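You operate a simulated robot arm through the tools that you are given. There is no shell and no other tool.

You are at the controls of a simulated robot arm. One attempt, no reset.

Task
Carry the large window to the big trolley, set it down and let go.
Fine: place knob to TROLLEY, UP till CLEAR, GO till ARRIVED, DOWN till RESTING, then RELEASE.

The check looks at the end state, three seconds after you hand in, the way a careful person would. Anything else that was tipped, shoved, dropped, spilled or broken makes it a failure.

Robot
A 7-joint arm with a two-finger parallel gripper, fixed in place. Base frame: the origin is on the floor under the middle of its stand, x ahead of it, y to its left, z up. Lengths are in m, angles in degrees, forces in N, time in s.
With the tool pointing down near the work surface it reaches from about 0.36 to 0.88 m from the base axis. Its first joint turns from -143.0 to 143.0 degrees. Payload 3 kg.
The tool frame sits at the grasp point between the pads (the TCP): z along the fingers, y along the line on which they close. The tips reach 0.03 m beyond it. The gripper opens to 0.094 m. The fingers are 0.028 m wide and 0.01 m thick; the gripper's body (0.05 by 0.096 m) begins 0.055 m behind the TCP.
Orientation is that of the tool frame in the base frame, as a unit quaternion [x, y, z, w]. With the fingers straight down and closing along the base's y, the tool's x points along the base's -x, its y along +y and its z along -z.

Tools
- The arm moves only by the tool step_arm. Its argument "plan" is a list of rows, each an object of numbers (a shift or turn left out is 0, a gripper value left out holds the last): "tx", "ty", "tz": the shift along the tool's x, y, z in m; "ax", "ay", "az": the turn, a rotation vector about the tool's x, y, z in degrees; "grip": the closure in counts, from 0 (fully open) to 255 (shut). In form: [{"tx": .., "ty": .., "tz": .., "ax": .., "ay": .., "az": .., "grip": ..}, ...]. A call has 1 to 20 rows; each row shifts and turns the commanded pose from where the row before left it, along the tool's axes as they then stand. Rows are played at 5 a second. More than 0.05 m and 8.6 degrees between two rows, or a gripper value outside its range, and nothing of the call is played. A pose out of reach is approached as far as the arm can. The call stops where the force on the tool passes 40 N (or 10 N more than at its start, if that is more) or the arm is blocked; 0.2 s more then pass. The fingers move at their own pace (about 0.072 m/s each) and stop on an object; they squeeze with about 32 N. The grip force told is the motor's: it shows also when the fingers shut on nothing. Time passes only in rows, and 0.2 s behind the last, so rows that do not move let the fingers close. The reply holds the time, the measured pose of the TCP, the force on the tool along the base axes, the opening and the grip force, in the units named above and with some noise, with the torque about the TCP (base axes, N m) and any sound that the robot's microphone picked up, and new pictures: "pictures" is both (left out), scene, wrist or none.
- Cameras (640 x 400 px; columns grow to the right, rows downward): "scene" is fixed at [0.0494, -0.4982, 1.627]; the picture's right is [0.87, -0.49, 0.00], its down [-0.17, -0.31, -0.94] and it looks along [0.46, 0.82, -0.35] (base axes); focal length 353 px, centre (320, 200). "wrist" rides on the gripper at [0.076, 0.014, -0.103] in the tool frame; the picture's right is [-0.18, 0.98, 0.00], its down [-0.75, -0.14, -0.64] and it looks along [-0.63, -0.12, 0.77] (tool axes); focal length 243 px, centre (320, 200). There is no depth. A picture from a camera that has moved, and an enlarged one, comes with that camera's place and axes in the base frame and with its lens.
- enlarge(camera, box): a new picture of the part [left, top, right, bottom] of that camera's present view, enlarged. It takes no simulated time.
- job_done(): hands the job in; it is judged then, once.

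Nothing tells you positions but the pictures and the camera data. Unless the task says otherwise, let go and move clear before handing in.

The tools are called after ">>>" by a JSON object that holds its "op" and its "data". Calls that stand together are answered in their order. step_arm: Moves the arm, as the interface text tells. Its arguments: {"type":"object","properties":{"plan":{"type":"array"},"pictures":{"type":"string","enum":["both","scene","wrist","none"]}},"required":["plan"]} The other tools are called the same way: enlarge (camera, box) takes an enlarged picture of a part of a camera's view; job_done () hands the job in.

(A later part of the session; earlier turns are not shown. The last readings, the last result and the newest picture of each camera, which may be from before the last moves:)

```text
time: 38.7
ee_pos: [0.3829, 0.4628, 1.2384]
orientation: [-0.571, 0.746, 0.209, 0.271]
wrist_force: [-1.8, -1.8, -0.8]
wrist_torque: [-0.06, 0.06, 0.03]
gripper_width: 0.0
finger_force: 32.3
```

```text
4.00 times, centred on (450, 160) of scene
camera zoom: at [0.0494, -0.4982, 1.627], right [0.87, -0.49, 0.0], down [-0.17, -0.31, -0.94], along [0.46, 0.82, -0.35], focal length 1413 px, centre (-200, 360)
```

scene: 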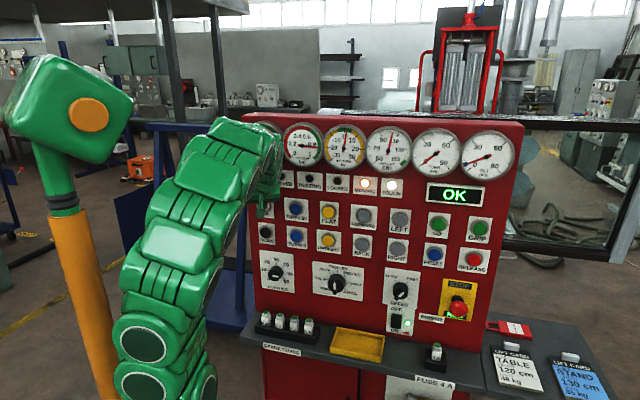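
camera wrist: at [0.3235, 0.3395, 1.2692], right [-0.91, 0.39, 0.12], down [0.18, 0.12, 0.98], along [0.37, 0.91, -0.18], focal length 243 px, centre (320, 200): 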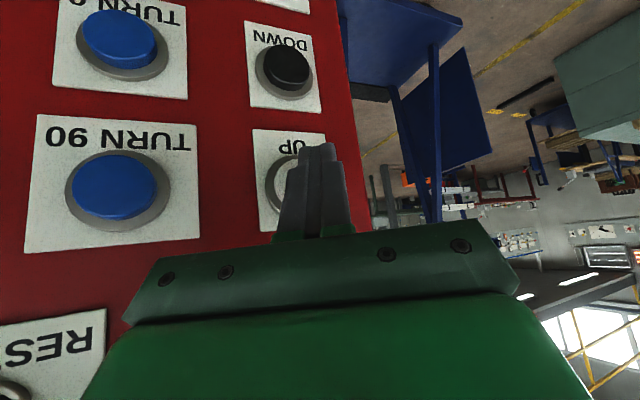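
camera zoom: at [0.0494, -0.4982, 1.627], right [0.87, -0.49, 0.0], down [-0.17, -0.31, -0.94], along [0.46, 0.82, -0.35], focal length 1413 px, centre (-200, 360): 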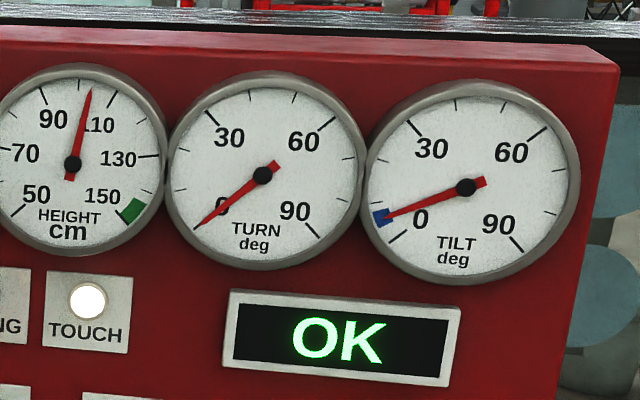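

The height is at about 104 cm and rising, vacuum is steady, and the display says OK. I'll keep holding.

>>> {"op": "step_arm", "data": {"plan": [{}, {}, {}, {}, {}, {}, {}, {}, {}], "pictures": "scene"}}

>>> {"op": "enlarge", "data": {"camera": "scene", "box": [330, 110, 530, 210]}}

```text
time: 40.7
ee_pos: [0.3814, 0.4615, 1.2389]
orientation: [-0.571, 0.746, 0.209, 0.271]
wrist_force: [-1.8, -1.5, 0.7]
wrist_torque: [0.0, 0.03, 0.02]
gripper_width: 0.0
finger_force: 31.3
```

scene: 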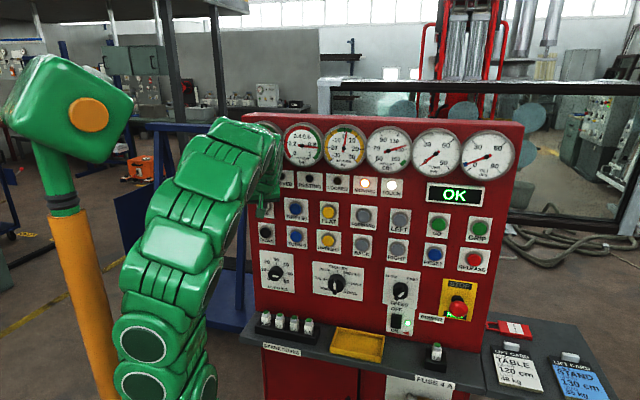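

```text
3.20 times, centred on (430, 160) of scene
camera zoom: at [0.0494, -0.4982, 1.627], right [0.87, -0.49, 0.0], down [-0.17, -0.31, -0.94], along [0.46, 0.82, -0.35], focal length 1131 px, centre (-32, 328)
```

zoom: 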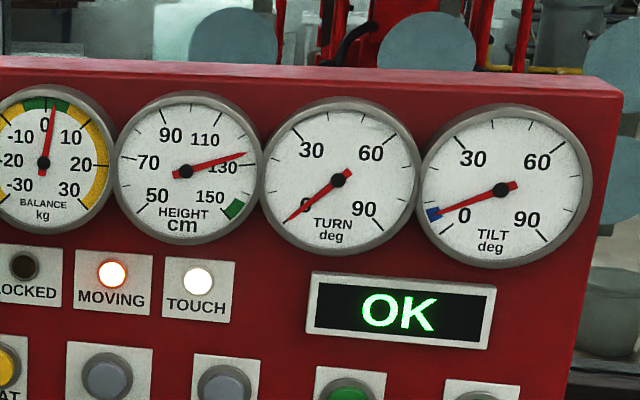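

It's at 130 cm and the window is in view behind the panel. Another 1.5 s or so should reach the green CLEAR zone.

>>> {"op": "step_arm", "data": {"plan": [{}, {}, {}, {}, {}, {}], "pictures": "both"}}

>>> {"op": "enlarge", "data": {"camera": "scene", "box": [240, 110, 440, 210]}}

```text
time: 42.1
ee_pos: [0.3823, 0.4625, 1.2388]
orientation: [-0.571, 0.746, 0.209, 0.271]
wrist_force: [-1.0, -1.7, 0.2]
wrist_torque: [-0.02, 0.03, 0.02]
gripper_width: 0.0
finger_force: 32.1
camera wrist: at [0.3361, 0.3453, 1.2679], right [-0.91, 0.39, 0.12], down [0.18, 0.12, 0.98], along [0.37, 0.91, -0.18], focal length 243 px, centre (320, 200)
```

scene: 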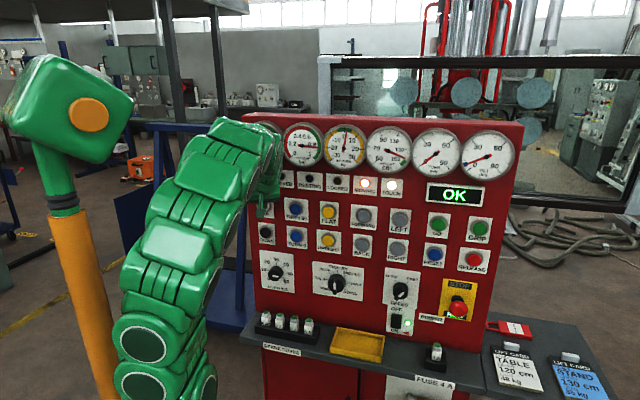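
wrist: 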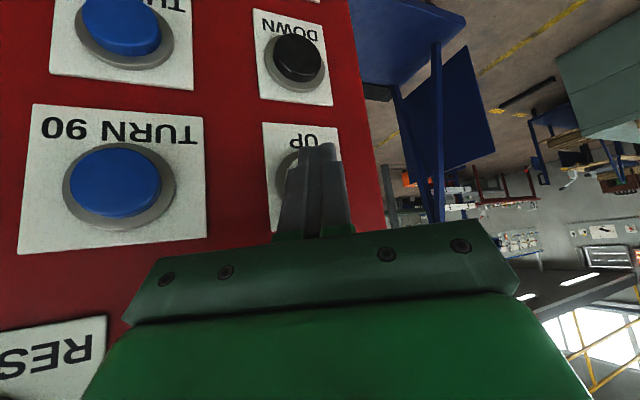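

```text
3.20 times, centred on (340, 160) of scene
camera zoom: at [0.0494, -0.4982, 1.627], right [0.87, -0.49, 0.0], down [-0.17, -0.31, -0.94], along [0.46, 0.82, -0.35], focal length 1131 px, centre (256, 328)
```

zoom: 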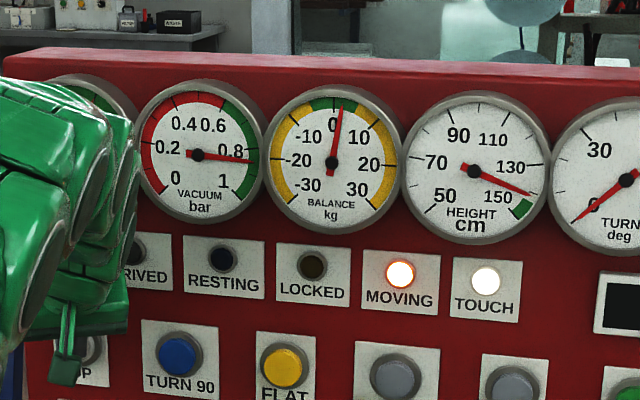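

>>> {"op": "step_arm", "data": {"plan": [{}, {}], "pictures": "scene"}}

>>> {"op": "enlarge", "data": {"camera": "scene", "box": [240, 110, 440, 210]}}

```text
time: 42.7
ee_pos: [0.3824, 0.4617, 1.2388]
orientation: [-0.571, 0.746, 0.208, 0.271]
wrist_force: [-2.3, -1.8, 0.8]
wrist_torque: [-0.03, 0.02, 0.01]
gripper_width: 0.0
finger_force: 32.0
```

scene: 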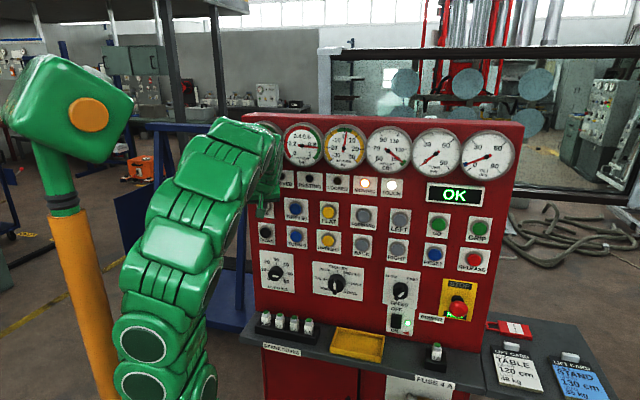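

```text
3.20 times, centred on (340, 160) of scene
camera zoom: at [0.0494, -0.4982, 1.627], right [0.87, -0.49, 0.0], down [-0.17, -0.31, -0.94], along [0.46, 0.82, -0.35], focal length 1131 px, centre (256, 328)
```

zoom: 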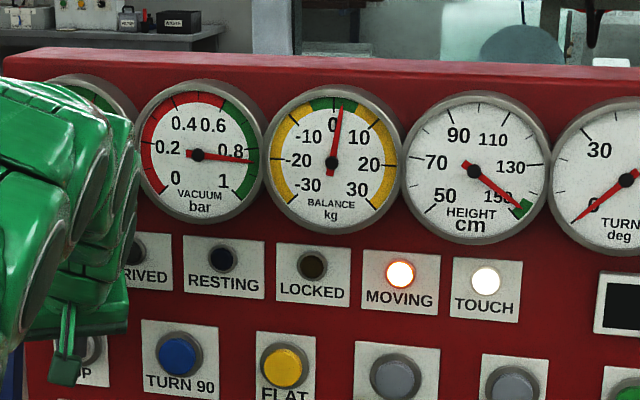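

The needle is entering the green zone. I'll hold a moment longer and then check the CLEAR lamp.

>>> {"op": "step_arm", "data": {"plan": [{}, {}], "pictures": "scene"}}

>>> {"op": "enlarge", "data": {"camera": "scene", "box": [240, 110, 440, 210]}}

```text
time: 43.3
ee_pos: [0.3832, 0.4618, 1.2376]
orientation: [-0.571, 0.747, 0.209, 0.27]
wrist_force: [-1.6, -0.8, 0.1]
wrist_torque: [-0.04, 0.01, 0.0]
gripper_width: 0.0
finger_force: 31.7
```

scene: 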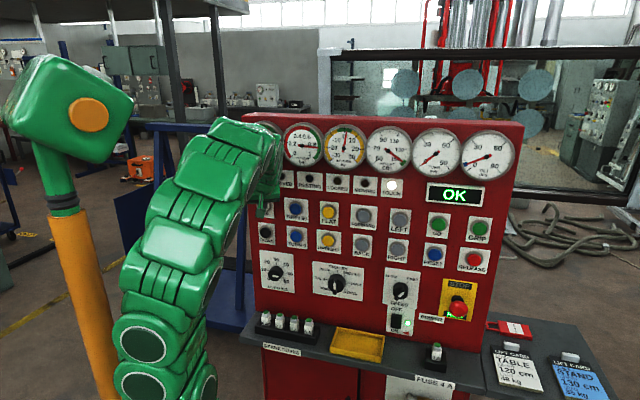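

```text
3.20 times, centred on (340, 160) of scene
camera zoom: at [0.0494, -0.4982, 1.627], right [0.87, -0.49, 0.0], down [-0.17, -0.31, -0.94], along [0.46, 0.82, -0.35], focal length 1131 px, centre (256, 328)
```

zoom: 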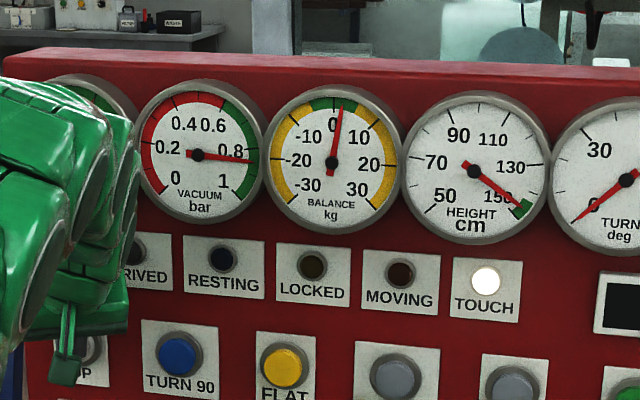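

MOVING has gone out with the needle in the green, so the lift has stopped at its clear height. I'll release UP, back off, and check the CLEAR lamp while moving right.

>>> {"op": "step_arm", "data": {"plan": [{"tx": 0.0099, "ty": 0.0075, "tz": -0.0083}, {"tx": 0.0099, "ty": 0.0075, "tz": -0.0083}, {"tx": 0.0099, "ty": 0.0075, "tz": -0.0083}, {"ty": -0.02, "ax": 4.83, "az": 5.73}, {"ty": -0.02, "ax": 4.83, "az": 5.73}, {"ty": -0.02, "ax": 4.83, "az": 5.73}, {"ty": -0.02, "ax": 4.83, "az": 5.73}, {"ty": -0.03}, {"ty": -0.03}], "pictures": "both"}}

>>> {"op": "enlarge", "data": {"camera": "scene", "box": [240, 110, 440, 210]}}

```text
time: 45.3
ee_pos: [0.4622, 0.3531, 1.2427]
orientation: [-0.359, 0.868, 0.131, 0.316]
wrist_force: [0.6, -0.6, -0.7]
wrist_torque: [0.01, 0.02, 0.02]
gripper_width: 0.0001
finger_force: 32.4
camera wrist: at [0.363, 0.2753, 1.2714], right [-0.59, 0.8, 0.12], down [0.22, 0.02, 0.98], along [0.77, 0.61, -0.18], focal length 243 px, centre (320, 200)
```

scene: 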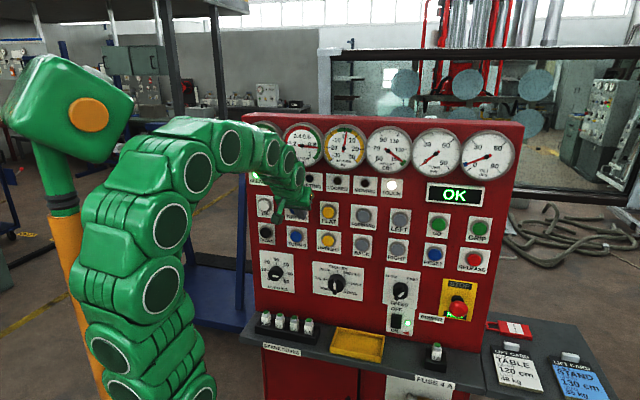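
wrist: 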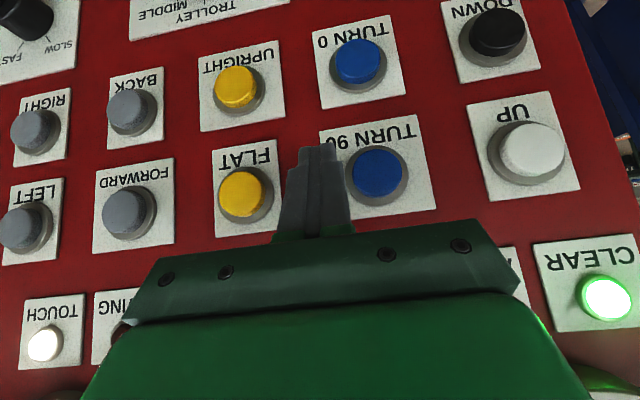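

```text
3.20 times, centred on (340, 160) of scene
camera zoom: at [0.0494, -0.4982, 1.627], right [0.87, -0.49, 0.0], down [-0.17, -0.31, -0.94], along [0.46, 0.82, -0.35], focal length 1131 px, centre (256, 328)
```

zoom: 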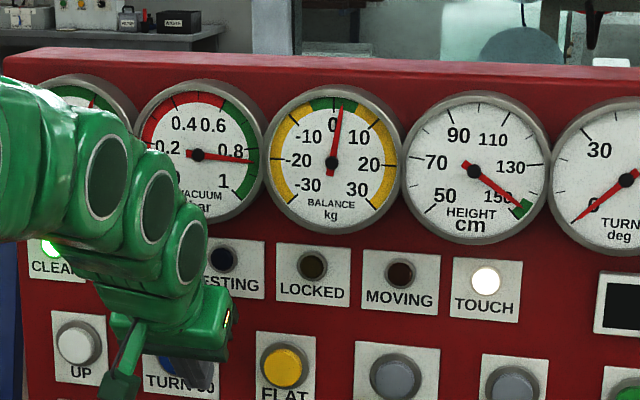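

CLEAR is lit green. Next I'll back off from the caps slightly and go right to GO (r≈0.463, z≈1.222).

>>> {"op": "step_arm", "data": {"plan": [{"tx": 0.0115, "tz": -0.0097}, {"tx": 0.0115, "tz": -0.0097}, {"ty": -0.035}, {"ty": -0.04}, {"ty": -0.04}, {"ty": -0.04}, {"ty": -0.04}, {"ty": -0.04}, {"ty": -0.04}, {"ty": -0.04}, {"ty": -0.04}, {"ty": -0.031}], "pictures": "both"}}

>>> {"op": "enlarge", "data": {"camera": "wrist", "box": [230, 80, 410, 240]}}

>>> {"op": "enlarge", "data": {"camera": "scene", "box": [380, 170, 520, 280]}}

```text
time: 47.9
ee_pos: [0.717, 0.0575, 1.2385]
orientation: [-0.36, 0.868, 0.132, 0.315]
wrist_force: [-0.3, 0.9, -0.3]
wrist_torque: [-0.02, -0.01, -0.01]
gripper_width: 0.0001
finger_force: 32.3
camera wrist: at [0.6179, -0.0202, 1.2678], right [-0.6, 0.79, 0.12], down [0.22, 0.02, 0.98], along [0.77, 0.61, -0.18], focal length 243 px, centre (320, 200)
```

scene: 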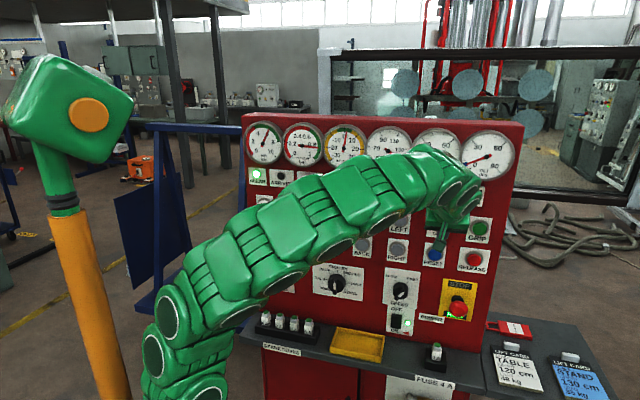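
wrist: 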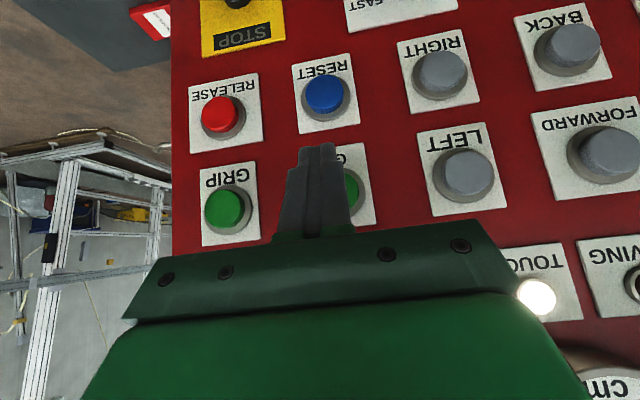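

```text
2.50 times, centred on (320, 160) of wrist
camera zoom: at [0.6179, -0.0202, 1.2678], right [-0.6, 0.79, 0.12], down [0.22, 0.02, 0.98], along [0.77, 0.61, -0.18], focal length 606 px, centre (320, 300)
```

zoom: 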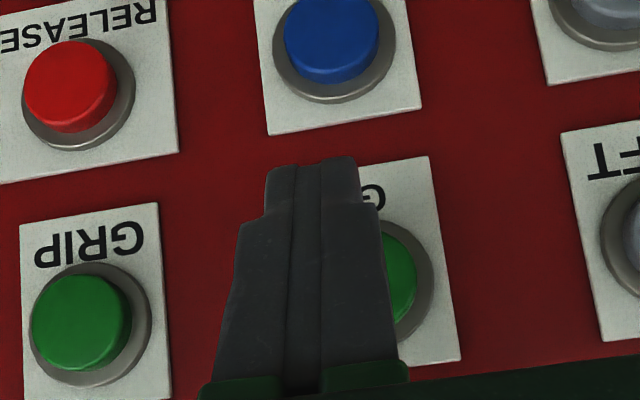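

```text
3.64 times, centred on (450, 225) of scene
camera zoom: at [0.0494, -0.4982, 1.627], right [0.87, -0.49, 0.0], down [-0.17, -0.31, -0.94], along [0.46, 0.82, -0.35], focal length 1285 px, centre (-153, 109)
```

zoom: 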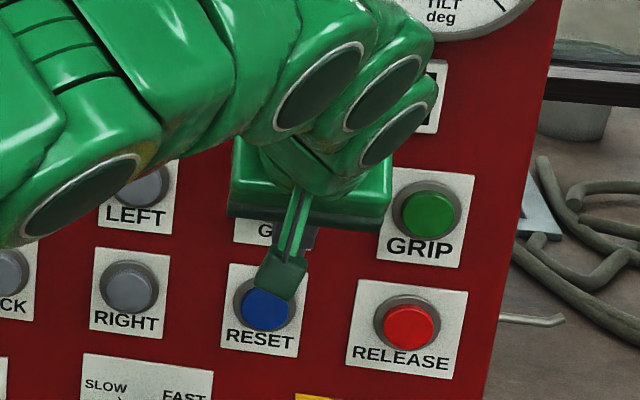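

CLEAR is green and the tip is in front of GO. From this view the GO cap is at r≈0.459, z≈1.224, so I'll nudge left 7 mm and advance.

>>> {"op": "step_arm", "data": {"plan": [{"tx": -0.0082, "ty": 0.007, "tz": 0.0069}, {"tx": -0.0082, "tz": 0.0069}, {"tx": -0.0082, "tz": 0.0069}, {"tx": -0.0023, "tz": 0.0019}, {"tx": -0.0023, "tz": 0.0019}, {}], "pictures": "both"}}

>>> {"op": "enlarge", "data": {"camera": "scene", "box": [240, 110, 400, 210]}}

```text
time: 49.3
ee_pos: [0.7378, 0.0904, 1.2399]
orientation: [-0.359, 0.869, 0.131, 0.315]
wrist_force: [0.4, -0.1, 0.4]
wrist_torque: [0.02, -0.03, -0.05]
gripper_width: 0.0001
finger_force: 32.0
camera wrist: at [0.6394, 0.0121, 1.2686], right [-0.59, 0.79, 0.12], down [0.22, 0.02, 0.98], along [0.77, 0.61, -0.18], focal length 243 px, centre (320, 200)
```

scene: 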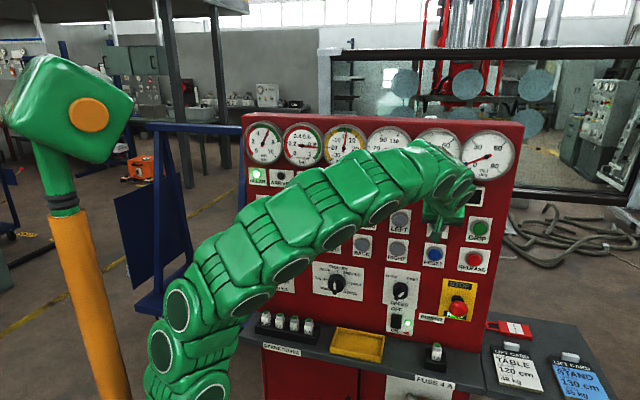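
wrist: 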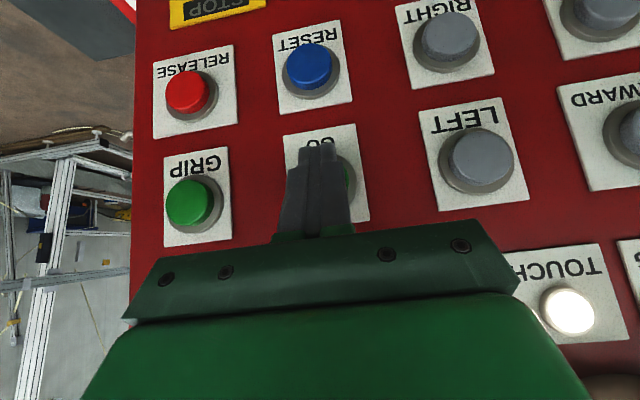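

```text
4.00 times, centred on (320, 160) of scene
camera zoom: at [0.0494, -0.4982, 1.627], right [0.87, -0.49, 0.0], down [-0.17, -0.31, -0.94], along [0.46, 0.82, -0.35], focal length 1413 px, centre (320, 360)
```

zoom: 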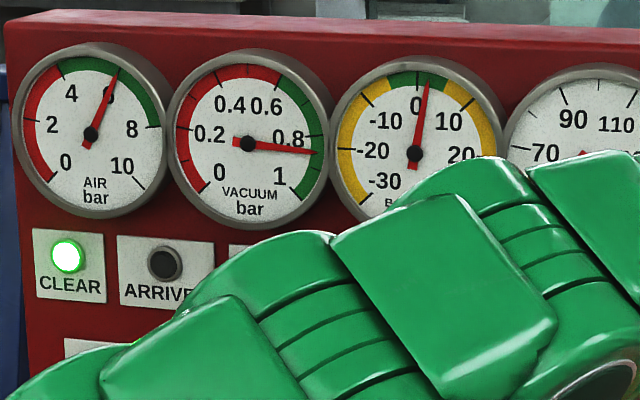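

CLEAR and ARRIVED are both visible from here. I'll push on to GO.

>>> {"op": "step_arm", "data": {"plan": [{"tx": -0.0023, "tz": 0.0019}, {"tx": -0.0023, "tz": 0.0019}, {"tx": -0.0023, "tz": 0.0019}], "pictures": "scene"}}

```text
time: 50.1
ee_pos: [0.7429, 0.0966, 1.2388]
orientation: [-0.36, 0.869, 0.131, 0.314]
wrist_force: [0.0, 0.1, 0.3]
wrist_torque: [0.01, -0.01, 0.0]
gripper_width: 0.0
finger_force: 32.3
```

scene: 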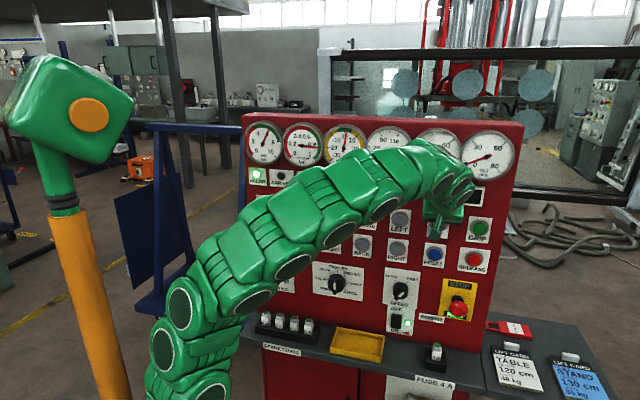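

>>> {"op": "step_arm", "data": {"plan": [{"tx": -0.0023, "tz": 0.0019}, {"tx": -0.0023, "tz": 0.0019}], "pictures": "scene"}}

```text
time: 50.7
ee_pos: [0.7477, 0.1008, 1.2383]
orientation: [-0.359, 0.869, 0.131, 0.315]
wrist_force: [-4.7, -5.4, -1.8]
wrist_torque: [-0.07, 0.09, 0.01]
gripper_width: 0.0001
finger_force: 31.9
heard: click
```

scene: 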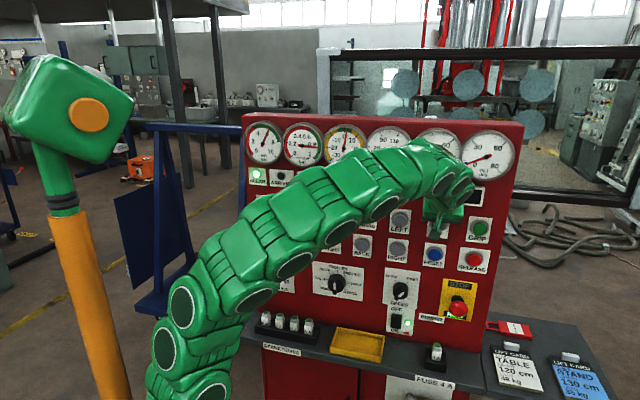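

A click, and GO is pressed. I'll hold and watch the load and the ARRIVED lamp.

>>> {"op": "step_arm", "data": {"plan": [{}, {}, {}, {}], "pictures": "scene"}}

>>> {"op": "enlarge", "data": {"camera": "scene", "box": [240, 110, 400, 210]}}

>>> {"op": "enlarge", "data": {"camera": "scene", "box": [320, 0, 640, 210]}}

```text
time: 51.7
ee_pos: [0.7482, 0.0995, 1.2382]
orientation: [-0.359, 0.868, 0.132, 0.315]
wrist_force: [-4.1, -6.8, -1.1]
wrist_torque: [-0.13, 0.07, -0.04]
gripper_width: 0.0001
finger_force: 32.1
```

scene: 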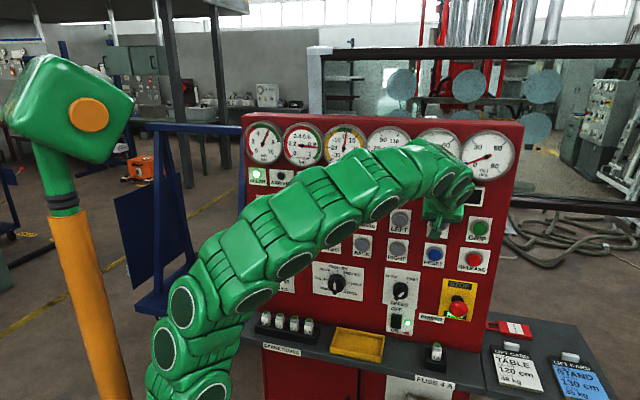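

```text
4.00 times, centred on (320, 160) of scene
camera zoom: at [0.0494, -0.4982, 1.627], right [0.87, -0.49, 0.0], down [-0.17, -0.31, -0.94], along [0.46, 0.82, -0.35], focal length 1413 px, centre (320, 360)
```

zoom: 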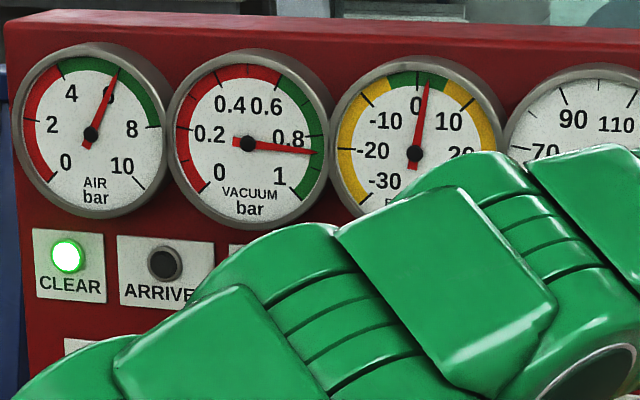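

```text
1.90 times, centred on (480, 105) of scene
camera zoom: at [0.0494, -0.4982, 1.627], right [0.87, -0.49, 0.0], down [-0.17, -0.31, -0.94], along [0.46, 0.82, -0.35], focal length 673 px, centre (15, 381)
```

zoom: 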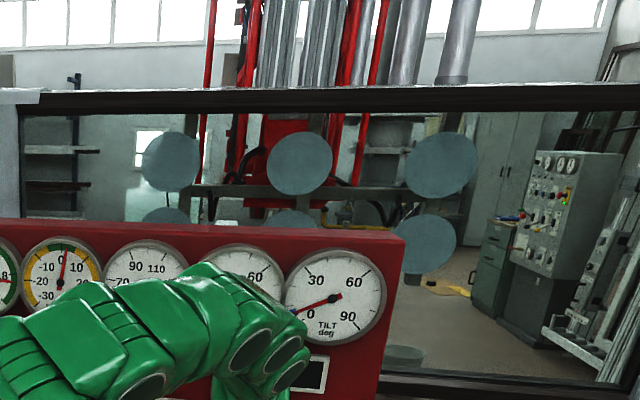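

The window is travelling smoothly, with vacuum and balance steady. I'll keep holding GO and check it often.

>>> {"op": "step_arm", "data": {"plan": [{}, {}, {}, {}, {}, {}, {}], "pictures": "scene"}}

```text
time: 53.3
ee_pos: [0.7485, 0.1011, 1.2396]
orientation: [-0.359, 0.868, 0.132, 0.315]
wrist_force: [-5.3, -6.1, -0.2]
wrist_torque: [-0.07, 0.05, -0.03]
gripper_width: 0.0
finger_force: 32.0
```

scene: 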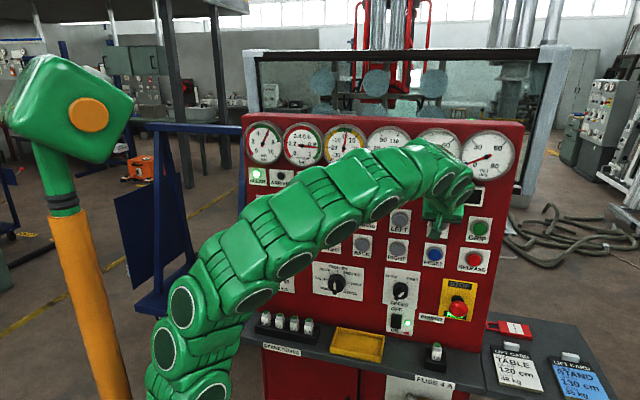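

>>> {"op": "step_arm", "data": {"plan": [{}, {}, {}, {}, {}, {}, {}], "pictures": "scene"}}

>>> {"op": "enlarge", "data": {"camera": "scene", "box": [150, 0, 470, 210]}}

```text
time: 54.9
ee_pos: [0.7473, 0.1004, 1.2384]
orientation: [-0.359, 0.869, 0.13, 0.315]
wrist_force: [-5.5, -5.4, 0.7]
wrist_torque: [-0.07, 0.06, 0.03]
gripper_width: 0.0001
finger_force: 32.1
```

scene: 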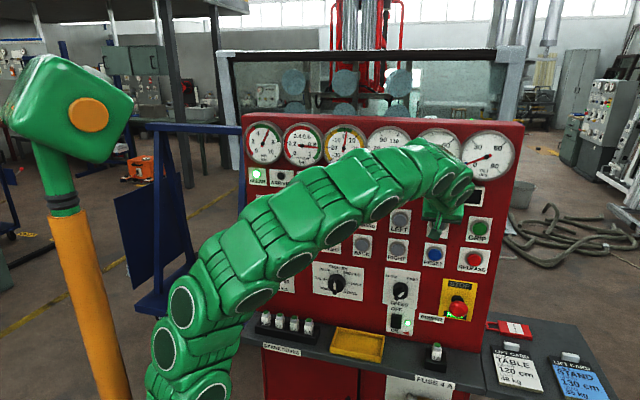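

```text
1.90 times, centred on (310, 105) of scene
camera zoom: at [0.0494, -0.4982, 1.627], right [0.87, -0.49, 0.0], down [-0.17, -0.31, -0.94], along [0.46, 0.82, -0.35], focal length 673 px, centre (339, 381)
```

zoom: 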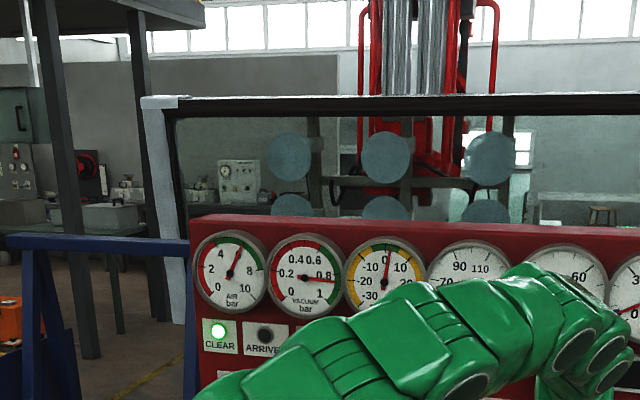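

It's moving left towards the blue trolley, still steady. I'll keep holding.

>>> {"op": "step_arm", "data": {"plan": [{}, {}, {}, {}, {}], "pictures": "scene"}}

```text
time: 56.1
ee_pos: [0.7479, 0.0997, 1.2393]
orientation: [-0.36, 0.868, 0.131, 0.315]
wrist_force: [-4.5, -4.9, 0.2]
wrist_torque: [-0.06, 0.04, 0.05]
gripper_width: 0.0001
finger_force: 31.6
```

scene: 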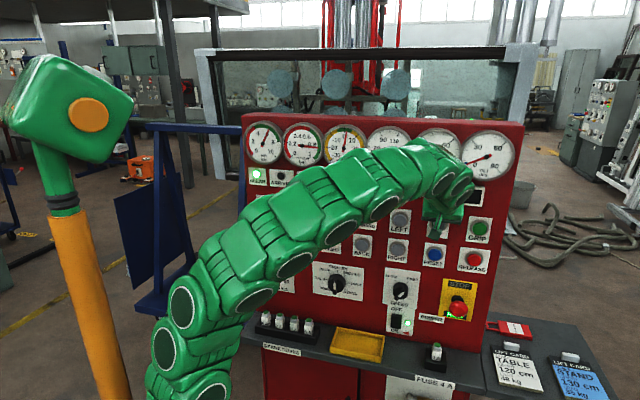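

>>> {"op": "step_arm", "data": {"plan": [{}, {}, {}, {}], "pictures": "scene"}}

>>> {"op": "enlarge", "data": {"camera": "scene", "box": [100, 20, 420, 220]}}

```text
time: 57.1
ee_pos: [0.7483, 0.1002, 1.2386]
orientation: [-0.36, 0.869, 0.131, 0.315]
wrist_force: [-5.8, -4.4, 0.0]
wrist_torque: [-0.07, 0.05, -0.01]
gripper_width: 0.0
finger_force: 32.2
```

scene: 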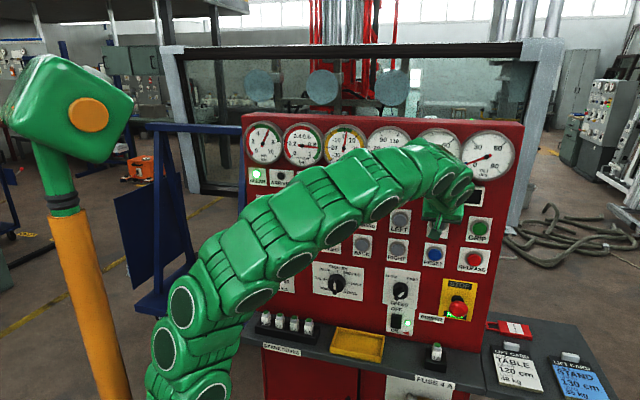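

```text
2.00 times, centred on (260, 120) of scene
camera zoom: at [0.0494, -0.4982, 1.627], right [0.87, -0.49, 0.0], down [-0.17, -0.31, -0.94], along [0.46, 0.82, -0.35], focal length 707 px, centre (440, 360)
```

zoom: 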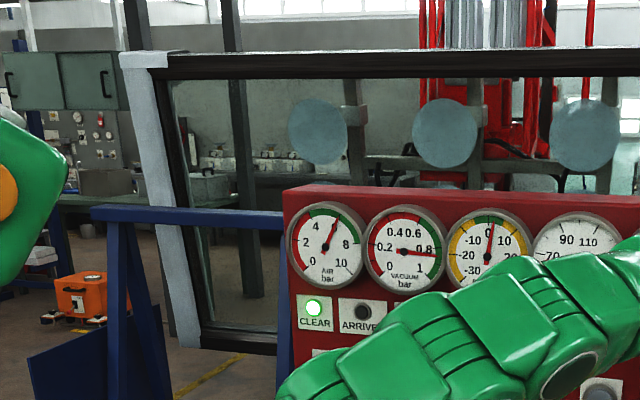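

>>> {"op": "step_arm", "data": {"plan": [{}, {}, {}, {}], "pictures": "scene"}}

>>> {"op": "enlarge", "data": {"camera": "scene", "box": [100, 20, 420, 220]}}

```text
time: 58.1
ee_pos: [0.7478, 0.1012, 1.2395]
orientation: [-0.36, 0.868, 0.132, 0.315]
wrist_force: [-5.7, -5.2, 0.9]
wrist_torque: [-0.04, 0.06, 0.03]
gripper_width: 0.0001
finger_force: 32.3
```

scene: 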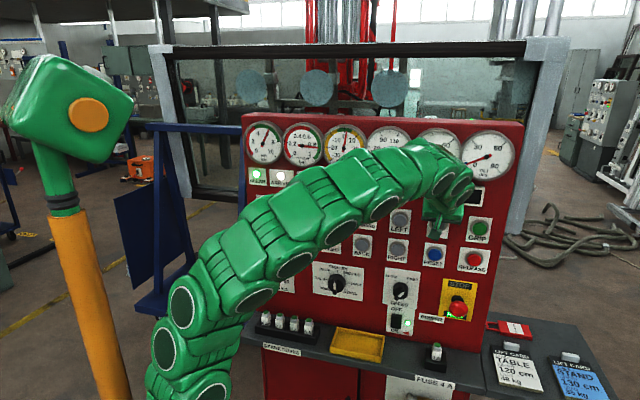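

```text
2.00 times, centred on (260, 120) of scene
camera zoom: at [0.0494, -0.4982, 1.627], right [0.87, -0.49, 0.0], down [-0.17, -0.31, -0.94], along [0.46, 0.82, -0.35], focal length 707 px, centre (440, 360)
```

zoom: 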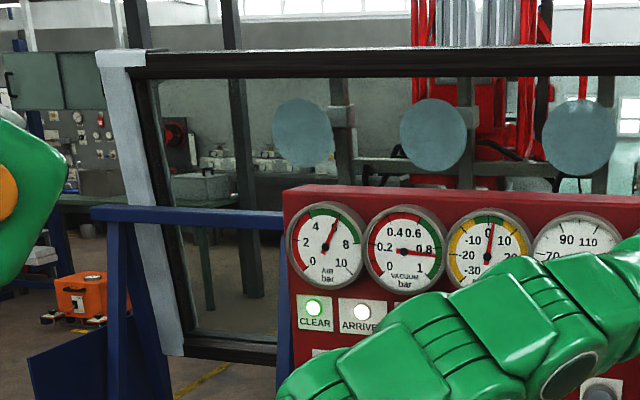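

ARRIVED is lit, with the window over the blue trolley. I'll let go of GO, back off, and check the panel and the load.

>>> {"op": "step_arm", "data": {"plan": [{"tx": 0.0115, "tz": -0.0096}, {"tx": 0.0115, "tz": -0.0096}, {"tx": 0.0115, "tz": -0.0096}, {"ty": 0.03}, {"ty": 0.04}, {"ty": 0.04}, {"ty": 0.04}, {"ty": 0.04}, {"ty": 0.04}, {"ty": 0.04}, {"ty": 0.04}, {"ty": 0.03}], "pictures": "both"}}

>>> {"op": "enlarge", "data": {"camera": "scene", "box": [240, 110, 540, 210]}}

>>> {"op": "enlarge", "data": {"camera": "scene", "box": [100, 20, 260, 350]}}

```text
time: 60.7
ee_pos: [0.4735, 0.3098, 1.2406]
orientation: [-0.359, 0.869, 0.131, 0.314]
wrist_force: [0.5, -0.3, -1.0]
wrist_torque: [0.01, 0.01, 0.0]
gripper_width: 0.0
finger_force: 31.8
camera wrist: at [0.3758, 0.2318, 1.2692], right [-0.59, 0.8, 0.12], down [0.22, 0.02, 0.98], along [0.77, 0.61, -0.18], focal length 243 px, centre (320, 200)
```

scene: 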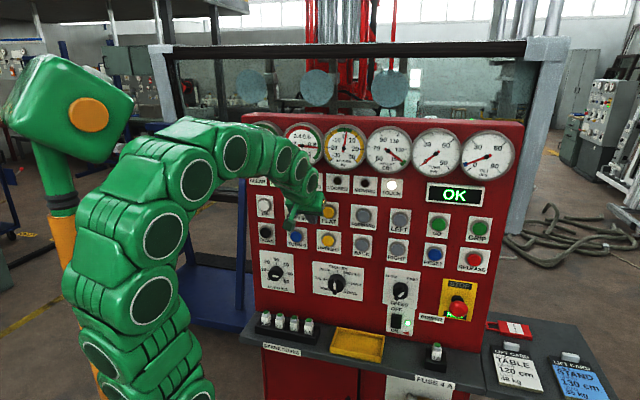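
wrist: 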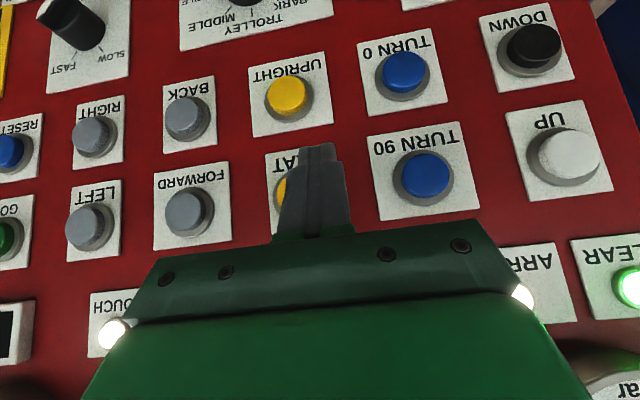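

```text
2.13 times, centred on (390, 160) of scene
camera zoom: at [0.0494, -0.4982, 1.627], right [0.87, -0.49, 0.0], down [-0.17, -0.31, -0.94], along [0.46, 0.82, -0.35], focal length 754 px, centre (171, 285)
```

zoom: 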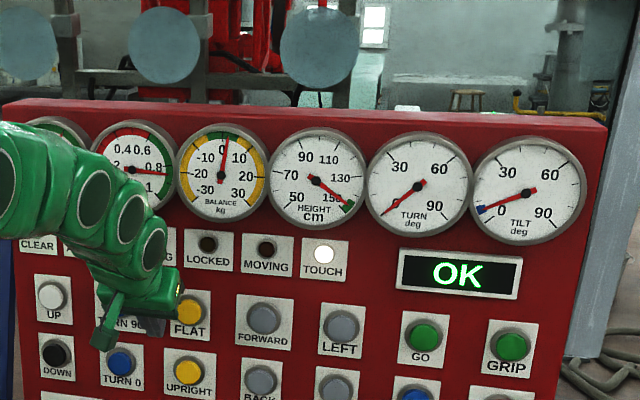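

```text
1.21 times, centred on (180, 185) of scene
camera zoom: at [0.0494, -0.4982, 1.627], right [0.87, -0.49, 0.0], down [-0.17, -0.31, -0.94], along [0.46, 0.82, -0.35], focal length 428 px, centre (490, 218)
```

zoom: 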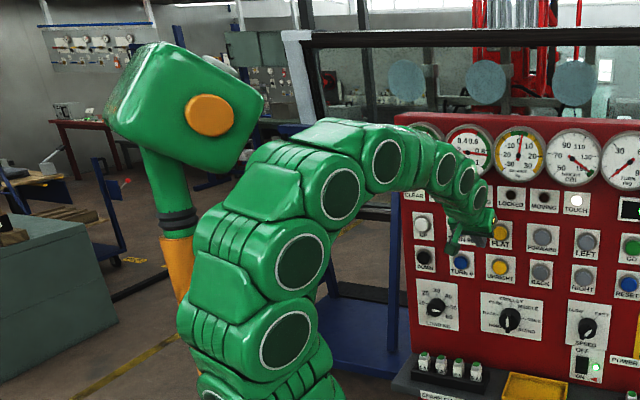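

CLEAR and ARRIVED are lit, MOVING is out, the display shows OK and the head is undisturbed. Now to DOWN (r≈-0.066, z≈1.131), approaching from the right with the yawed tool as before.

>>> {"op": "step_arm", "data": {"plan": [{"ax": -4.82, "az": -5.745}, {"ax": -4.82, "az": -5.745}, {"ax": -4.82, "az": -5.745}, {"ax": -4.82, "az": -5.745}, {"ty": 0.026, "tz": 0.0208}, {"ty": 0.026, "tz": 0.0208}, {"ty": 0.026, "tz": 0.0208}], "pictures": "both"}}

```text
time: 62.3
ee_pos: [0.4117, 0.3674, 1.1927]
orientation: [-0.572, 0.746, 0.209, 0.271]
wrist_force: [-0.8, 0.8, -1.1]
wrist_torque: [0.0, -0.01, 0.01]
gripper_width: 0.0002
finger_force: 31.7
camera wrist: at [0.366, 0.2507, 1.221], right [-0.91, 0.39, 0.12], down [0.18, 0.12, 0.98], along [0.37, 0.91, -0.18], focal length 243 px, centre (320, 200)
```

scene: 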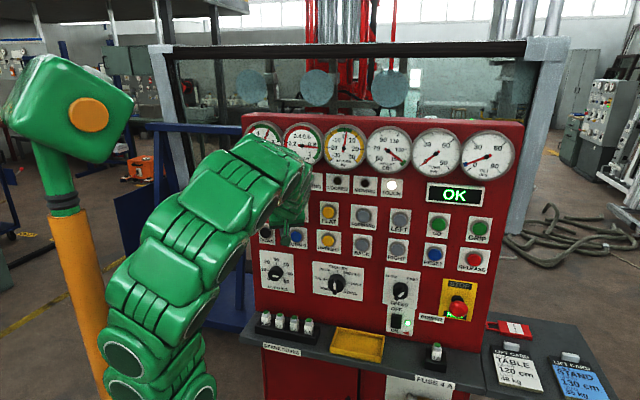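
wrist: 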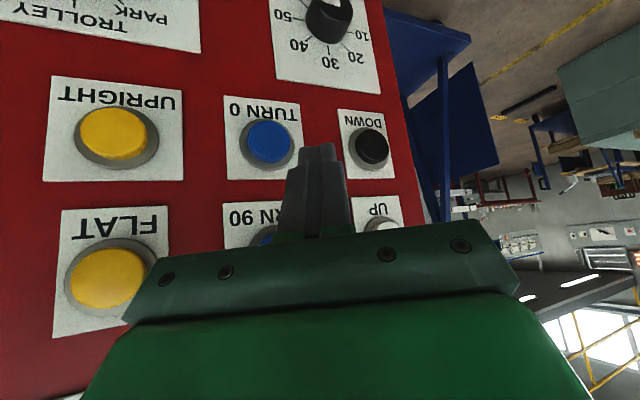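

>>> {"op": "step_arm", "data": {"plan": [{"ty": 0.0271, "tz": 0.0207}, {"ty": 0.0271, "tz": 0.0207}, {"ty": 0.0271, "tz": 0.0207}, {}], "pictures": "both"}}

>>> {"op": "enlarge", "data": {"camera": "wrist", "box": [230, 80, 410, 240]}}

>>> {"op": "enlarge", "data": {"camera": "scene", "box": [0, 40, 256, 200]}}

```text
time: 63.3
ee_pos: [0.3435, 0.4276, 1.143]
orientation: [-0.572, 0.746, 0.209, 0.27]
wrist_force: [0.1, 0.4, 0.8]
wrist_torque: [0.0, -0.02, 0.01]
gripper_width: 0.0001
finger_force: 32.0
camera wrist: at [0.2966, 0.3116, 1.1721], right [-0.91, 0.39, 0.12], down [0.18, 0.12, 0.98], along [0.37, 0.91, -0.18], focal length 243 px, centre (320, 200)
```

scene: 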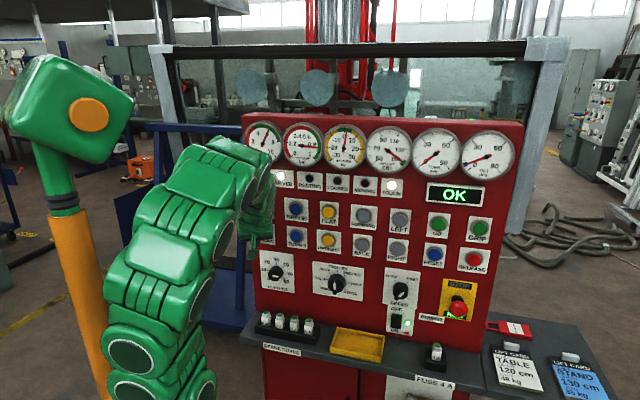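
wrist: 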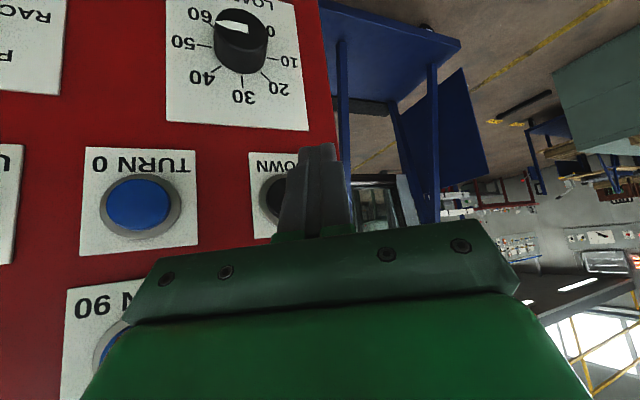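

```text
2.50 times, centred on (320, 160) of wrist
camera zoom: at [0.2966, 0.3116, 1.1721], right [-0.91, 0.39, 0.12], down [0.18, 0.12, 0.98], along [0.37, 0.91, -0.18], focal length 606 px, centre (320, 300)
```

zoom: 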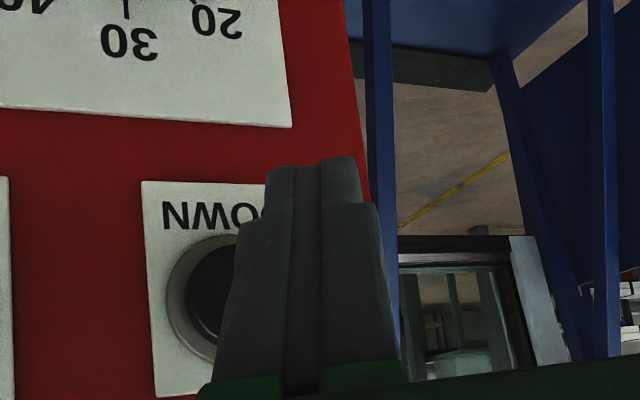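

```text
2.50 times, centred on (128, 120) of scene
camera zoom: at [0.0494, -0.4982, 1.627], right [0.87, -0.49, 0.0], down [-0.17, -0.31, -0.94], along [0.46, 0.82, -0.35], focal length 883 px, centre (800, 400)
```

zoom: 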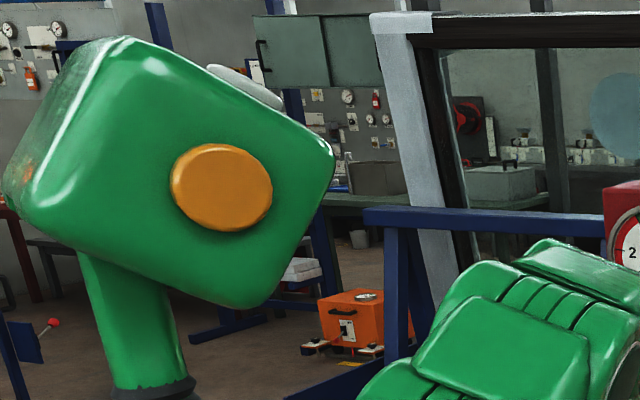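

The head is fine, the tip is lined up with DOWN, and ARRIVED, RESTING, MOVING and HEIGHT are all visible. I'll advance onto DOWN.

>>> {"op": "step_arm", "data": {"plan": [{"tx": -0.0088, "ty": -0.0067, "tz": 0.0074}, {"tx": -0.0088, "ty": -0.0067, "tz": 0.0074}, {"tx": -0.0088, "ty": -0.0067, "tz": 0.0074}, {"tx": -0.002, "ty": -0.0015, "tz": 0.00167}, {"tx": -0.002, "ty": -0.0015, "tz": 0.00167}], "pictures": "both"}}

```text
time: 64.5
ee_pos: [0.3752, 0.4617, 1.1445]
orientation: [-0.572, 0.746, 0.208, 0.27]
wrist_force: [-0.4, -0.6, -0.4]
wrist_torque: [-0.02, 0.02, -0.03]
gripper_width: 0.0
finger_force: 32.0
camera wrist: at [0.3283, 0.3449, 1.1732], right [-0.91, 0.39, 0.12], down [0.18, 0.12, 0.98], along [0.37, 0.91, -0.18], focal length 243 px, centre (320, 200)
```

scene: 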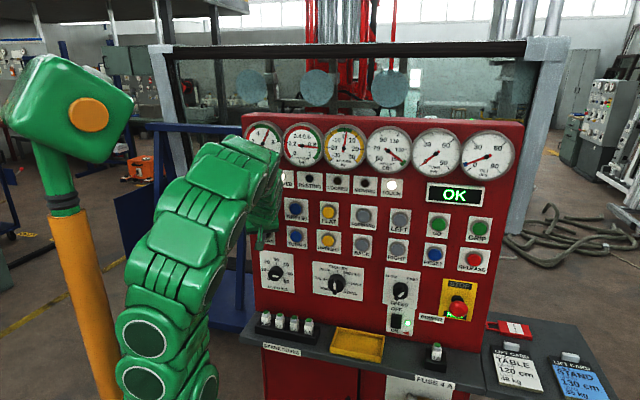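
wrist: 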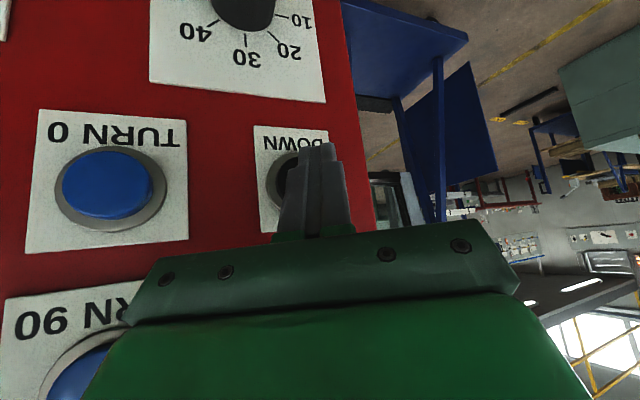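

>>> {"op": "step_arm", "data": {"plan": [{"tx": -0.002, "ty": -0.0015, "tz": 0.00167}, {"tx": -0.002, "ty": -0.0015, "tz": 0.00167}], "pictures": "scene"}}

```text
time: 65.1
ee_pos: [0.3799, 0.466, 1.144]
orientation: [-0.572, 0.746, 0.209, 0.271]
wrist_force: [-2.4, -1.4, -0.2]
wrist_torque: [-0.05, 0.03, 0.04]
gripper_width: 0.0
finger_force: 31.9
heard: click
```

scene: 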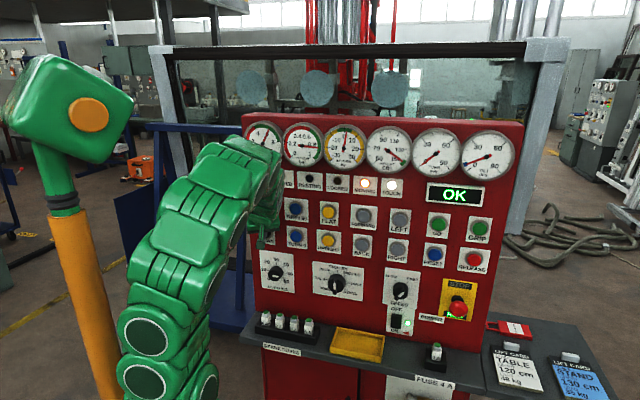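

A click, and MOVING is lit: DOWN is pressed and the window is lowering. I'll hold in short steps and watch RESTING.

>>> {"op": "step_arm", "data": {"plan": [{}, {}, {}, {}], "pictures": "scene"}}

>>> {"op": "enlarge", "data": {"camera": "scene", "box": [240, 110, 540, 210]}}

>>> {"op": "enlarge", "data": {"camera": "scene", "box": [100, 20, 260, 350]}}

```text
time: 66.1
ee_pos: [0.3794, 0.4656, 1.1436]
orientation: [-0.571, 0.746, 0.208, 0.271]
wrist_force: [-1.6, -1.2, -0.5]
wrist_torque: [-0.05, 0.01, 0.0]
gripper_width: 0.0001
finger_force: 31.9
```

scene: 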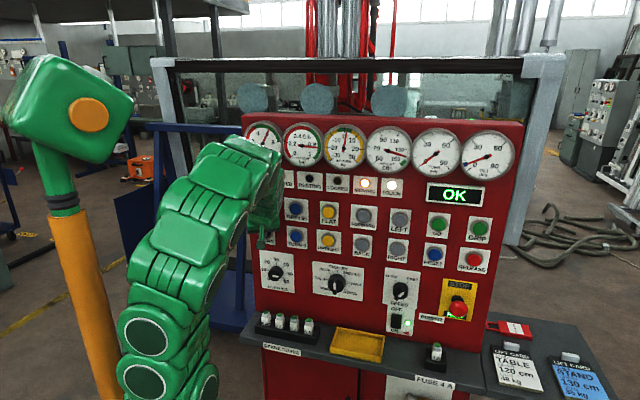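

```text
2.13 times, centred on (390, 160) of scene
camera zoom: at [0.0494, -0.4982, 1.627], right [0.87, -0.49, 0.0], down [-0.17, -0.31, -0.94], along [0.46, 0.82, -0.35], focal length 754 px, centre (171, 285)
```

zoom: 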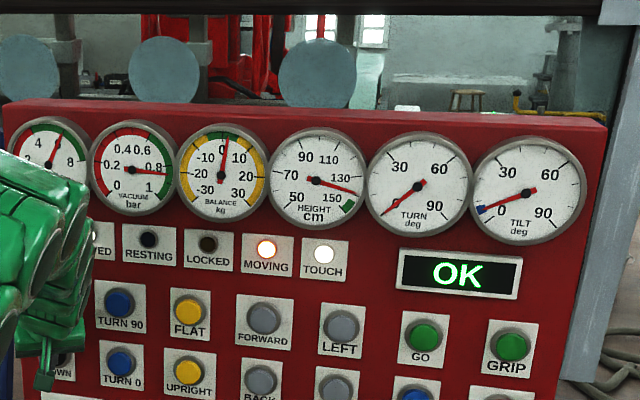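

```text
1.21 times, centred on (180, 185) of scene
camera zoom: at [0.0494, -0.4982, 1.627], right [0.87, -0.49, 0.0], down [-0.17, -0.31, -0.94], along [0.46, 0.82, -0.35], focal length 428 px, centre (490, 218)
```

zoom: 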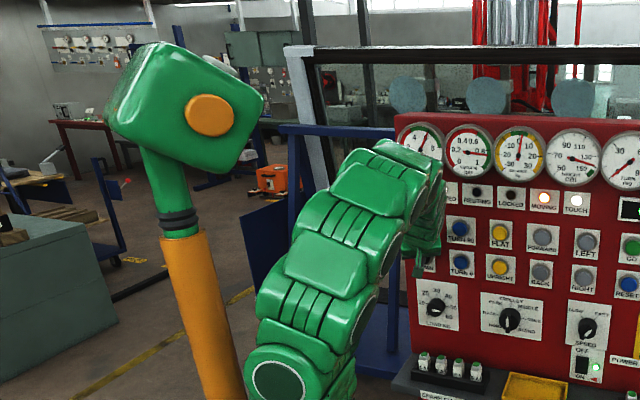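

>>> {"op": "step_arm", "data": {"plan": [{}, {}, {}, {}, {}], "pictures": "scene"}}

>>> {"op": "enlarge", "data": {"camera": "scene", "box": [240, 110, 540, 210]}}

```text
time: 67.3
ee_pos: [0.3798, 0.465, 1.144]
orientation: [-0.572, 0.746, 0.208, 0.27]
wrist_force: [-1.8, -2.7, -1.1]
wrist_torque: [-0.02, 0.02, 0.02]
gripper_width: 0.0
finger_force: 31.9
```

scene: 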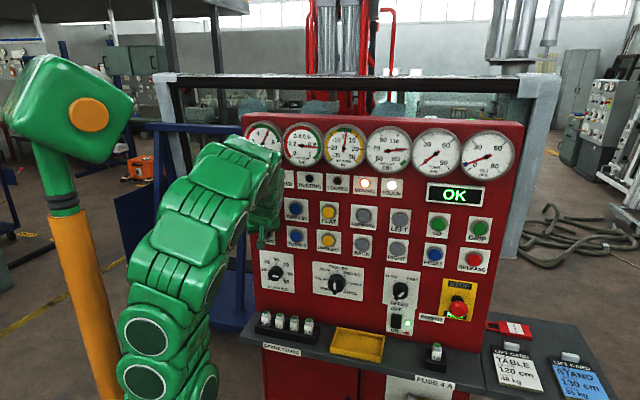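

```text
2.13 times, centred on (390, 160) of scene
camera zoom: at [0.0494, -0.4982, 1.627], right [0.87, -0.49, 0.0], down [-0.17, -0.31, -0.94], along [0.46, 0.82, -0.35], focal length 754 px, centre (171, 285)
```

zoom: 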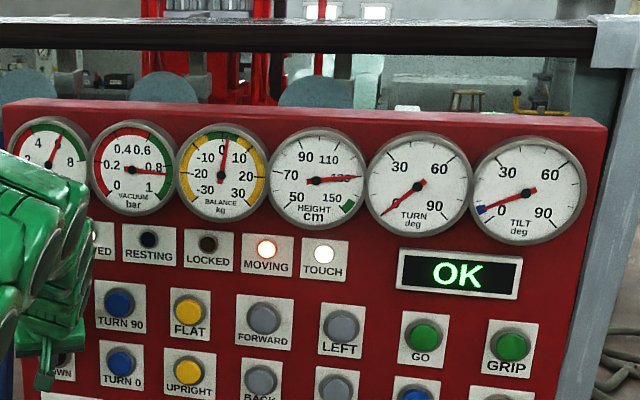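

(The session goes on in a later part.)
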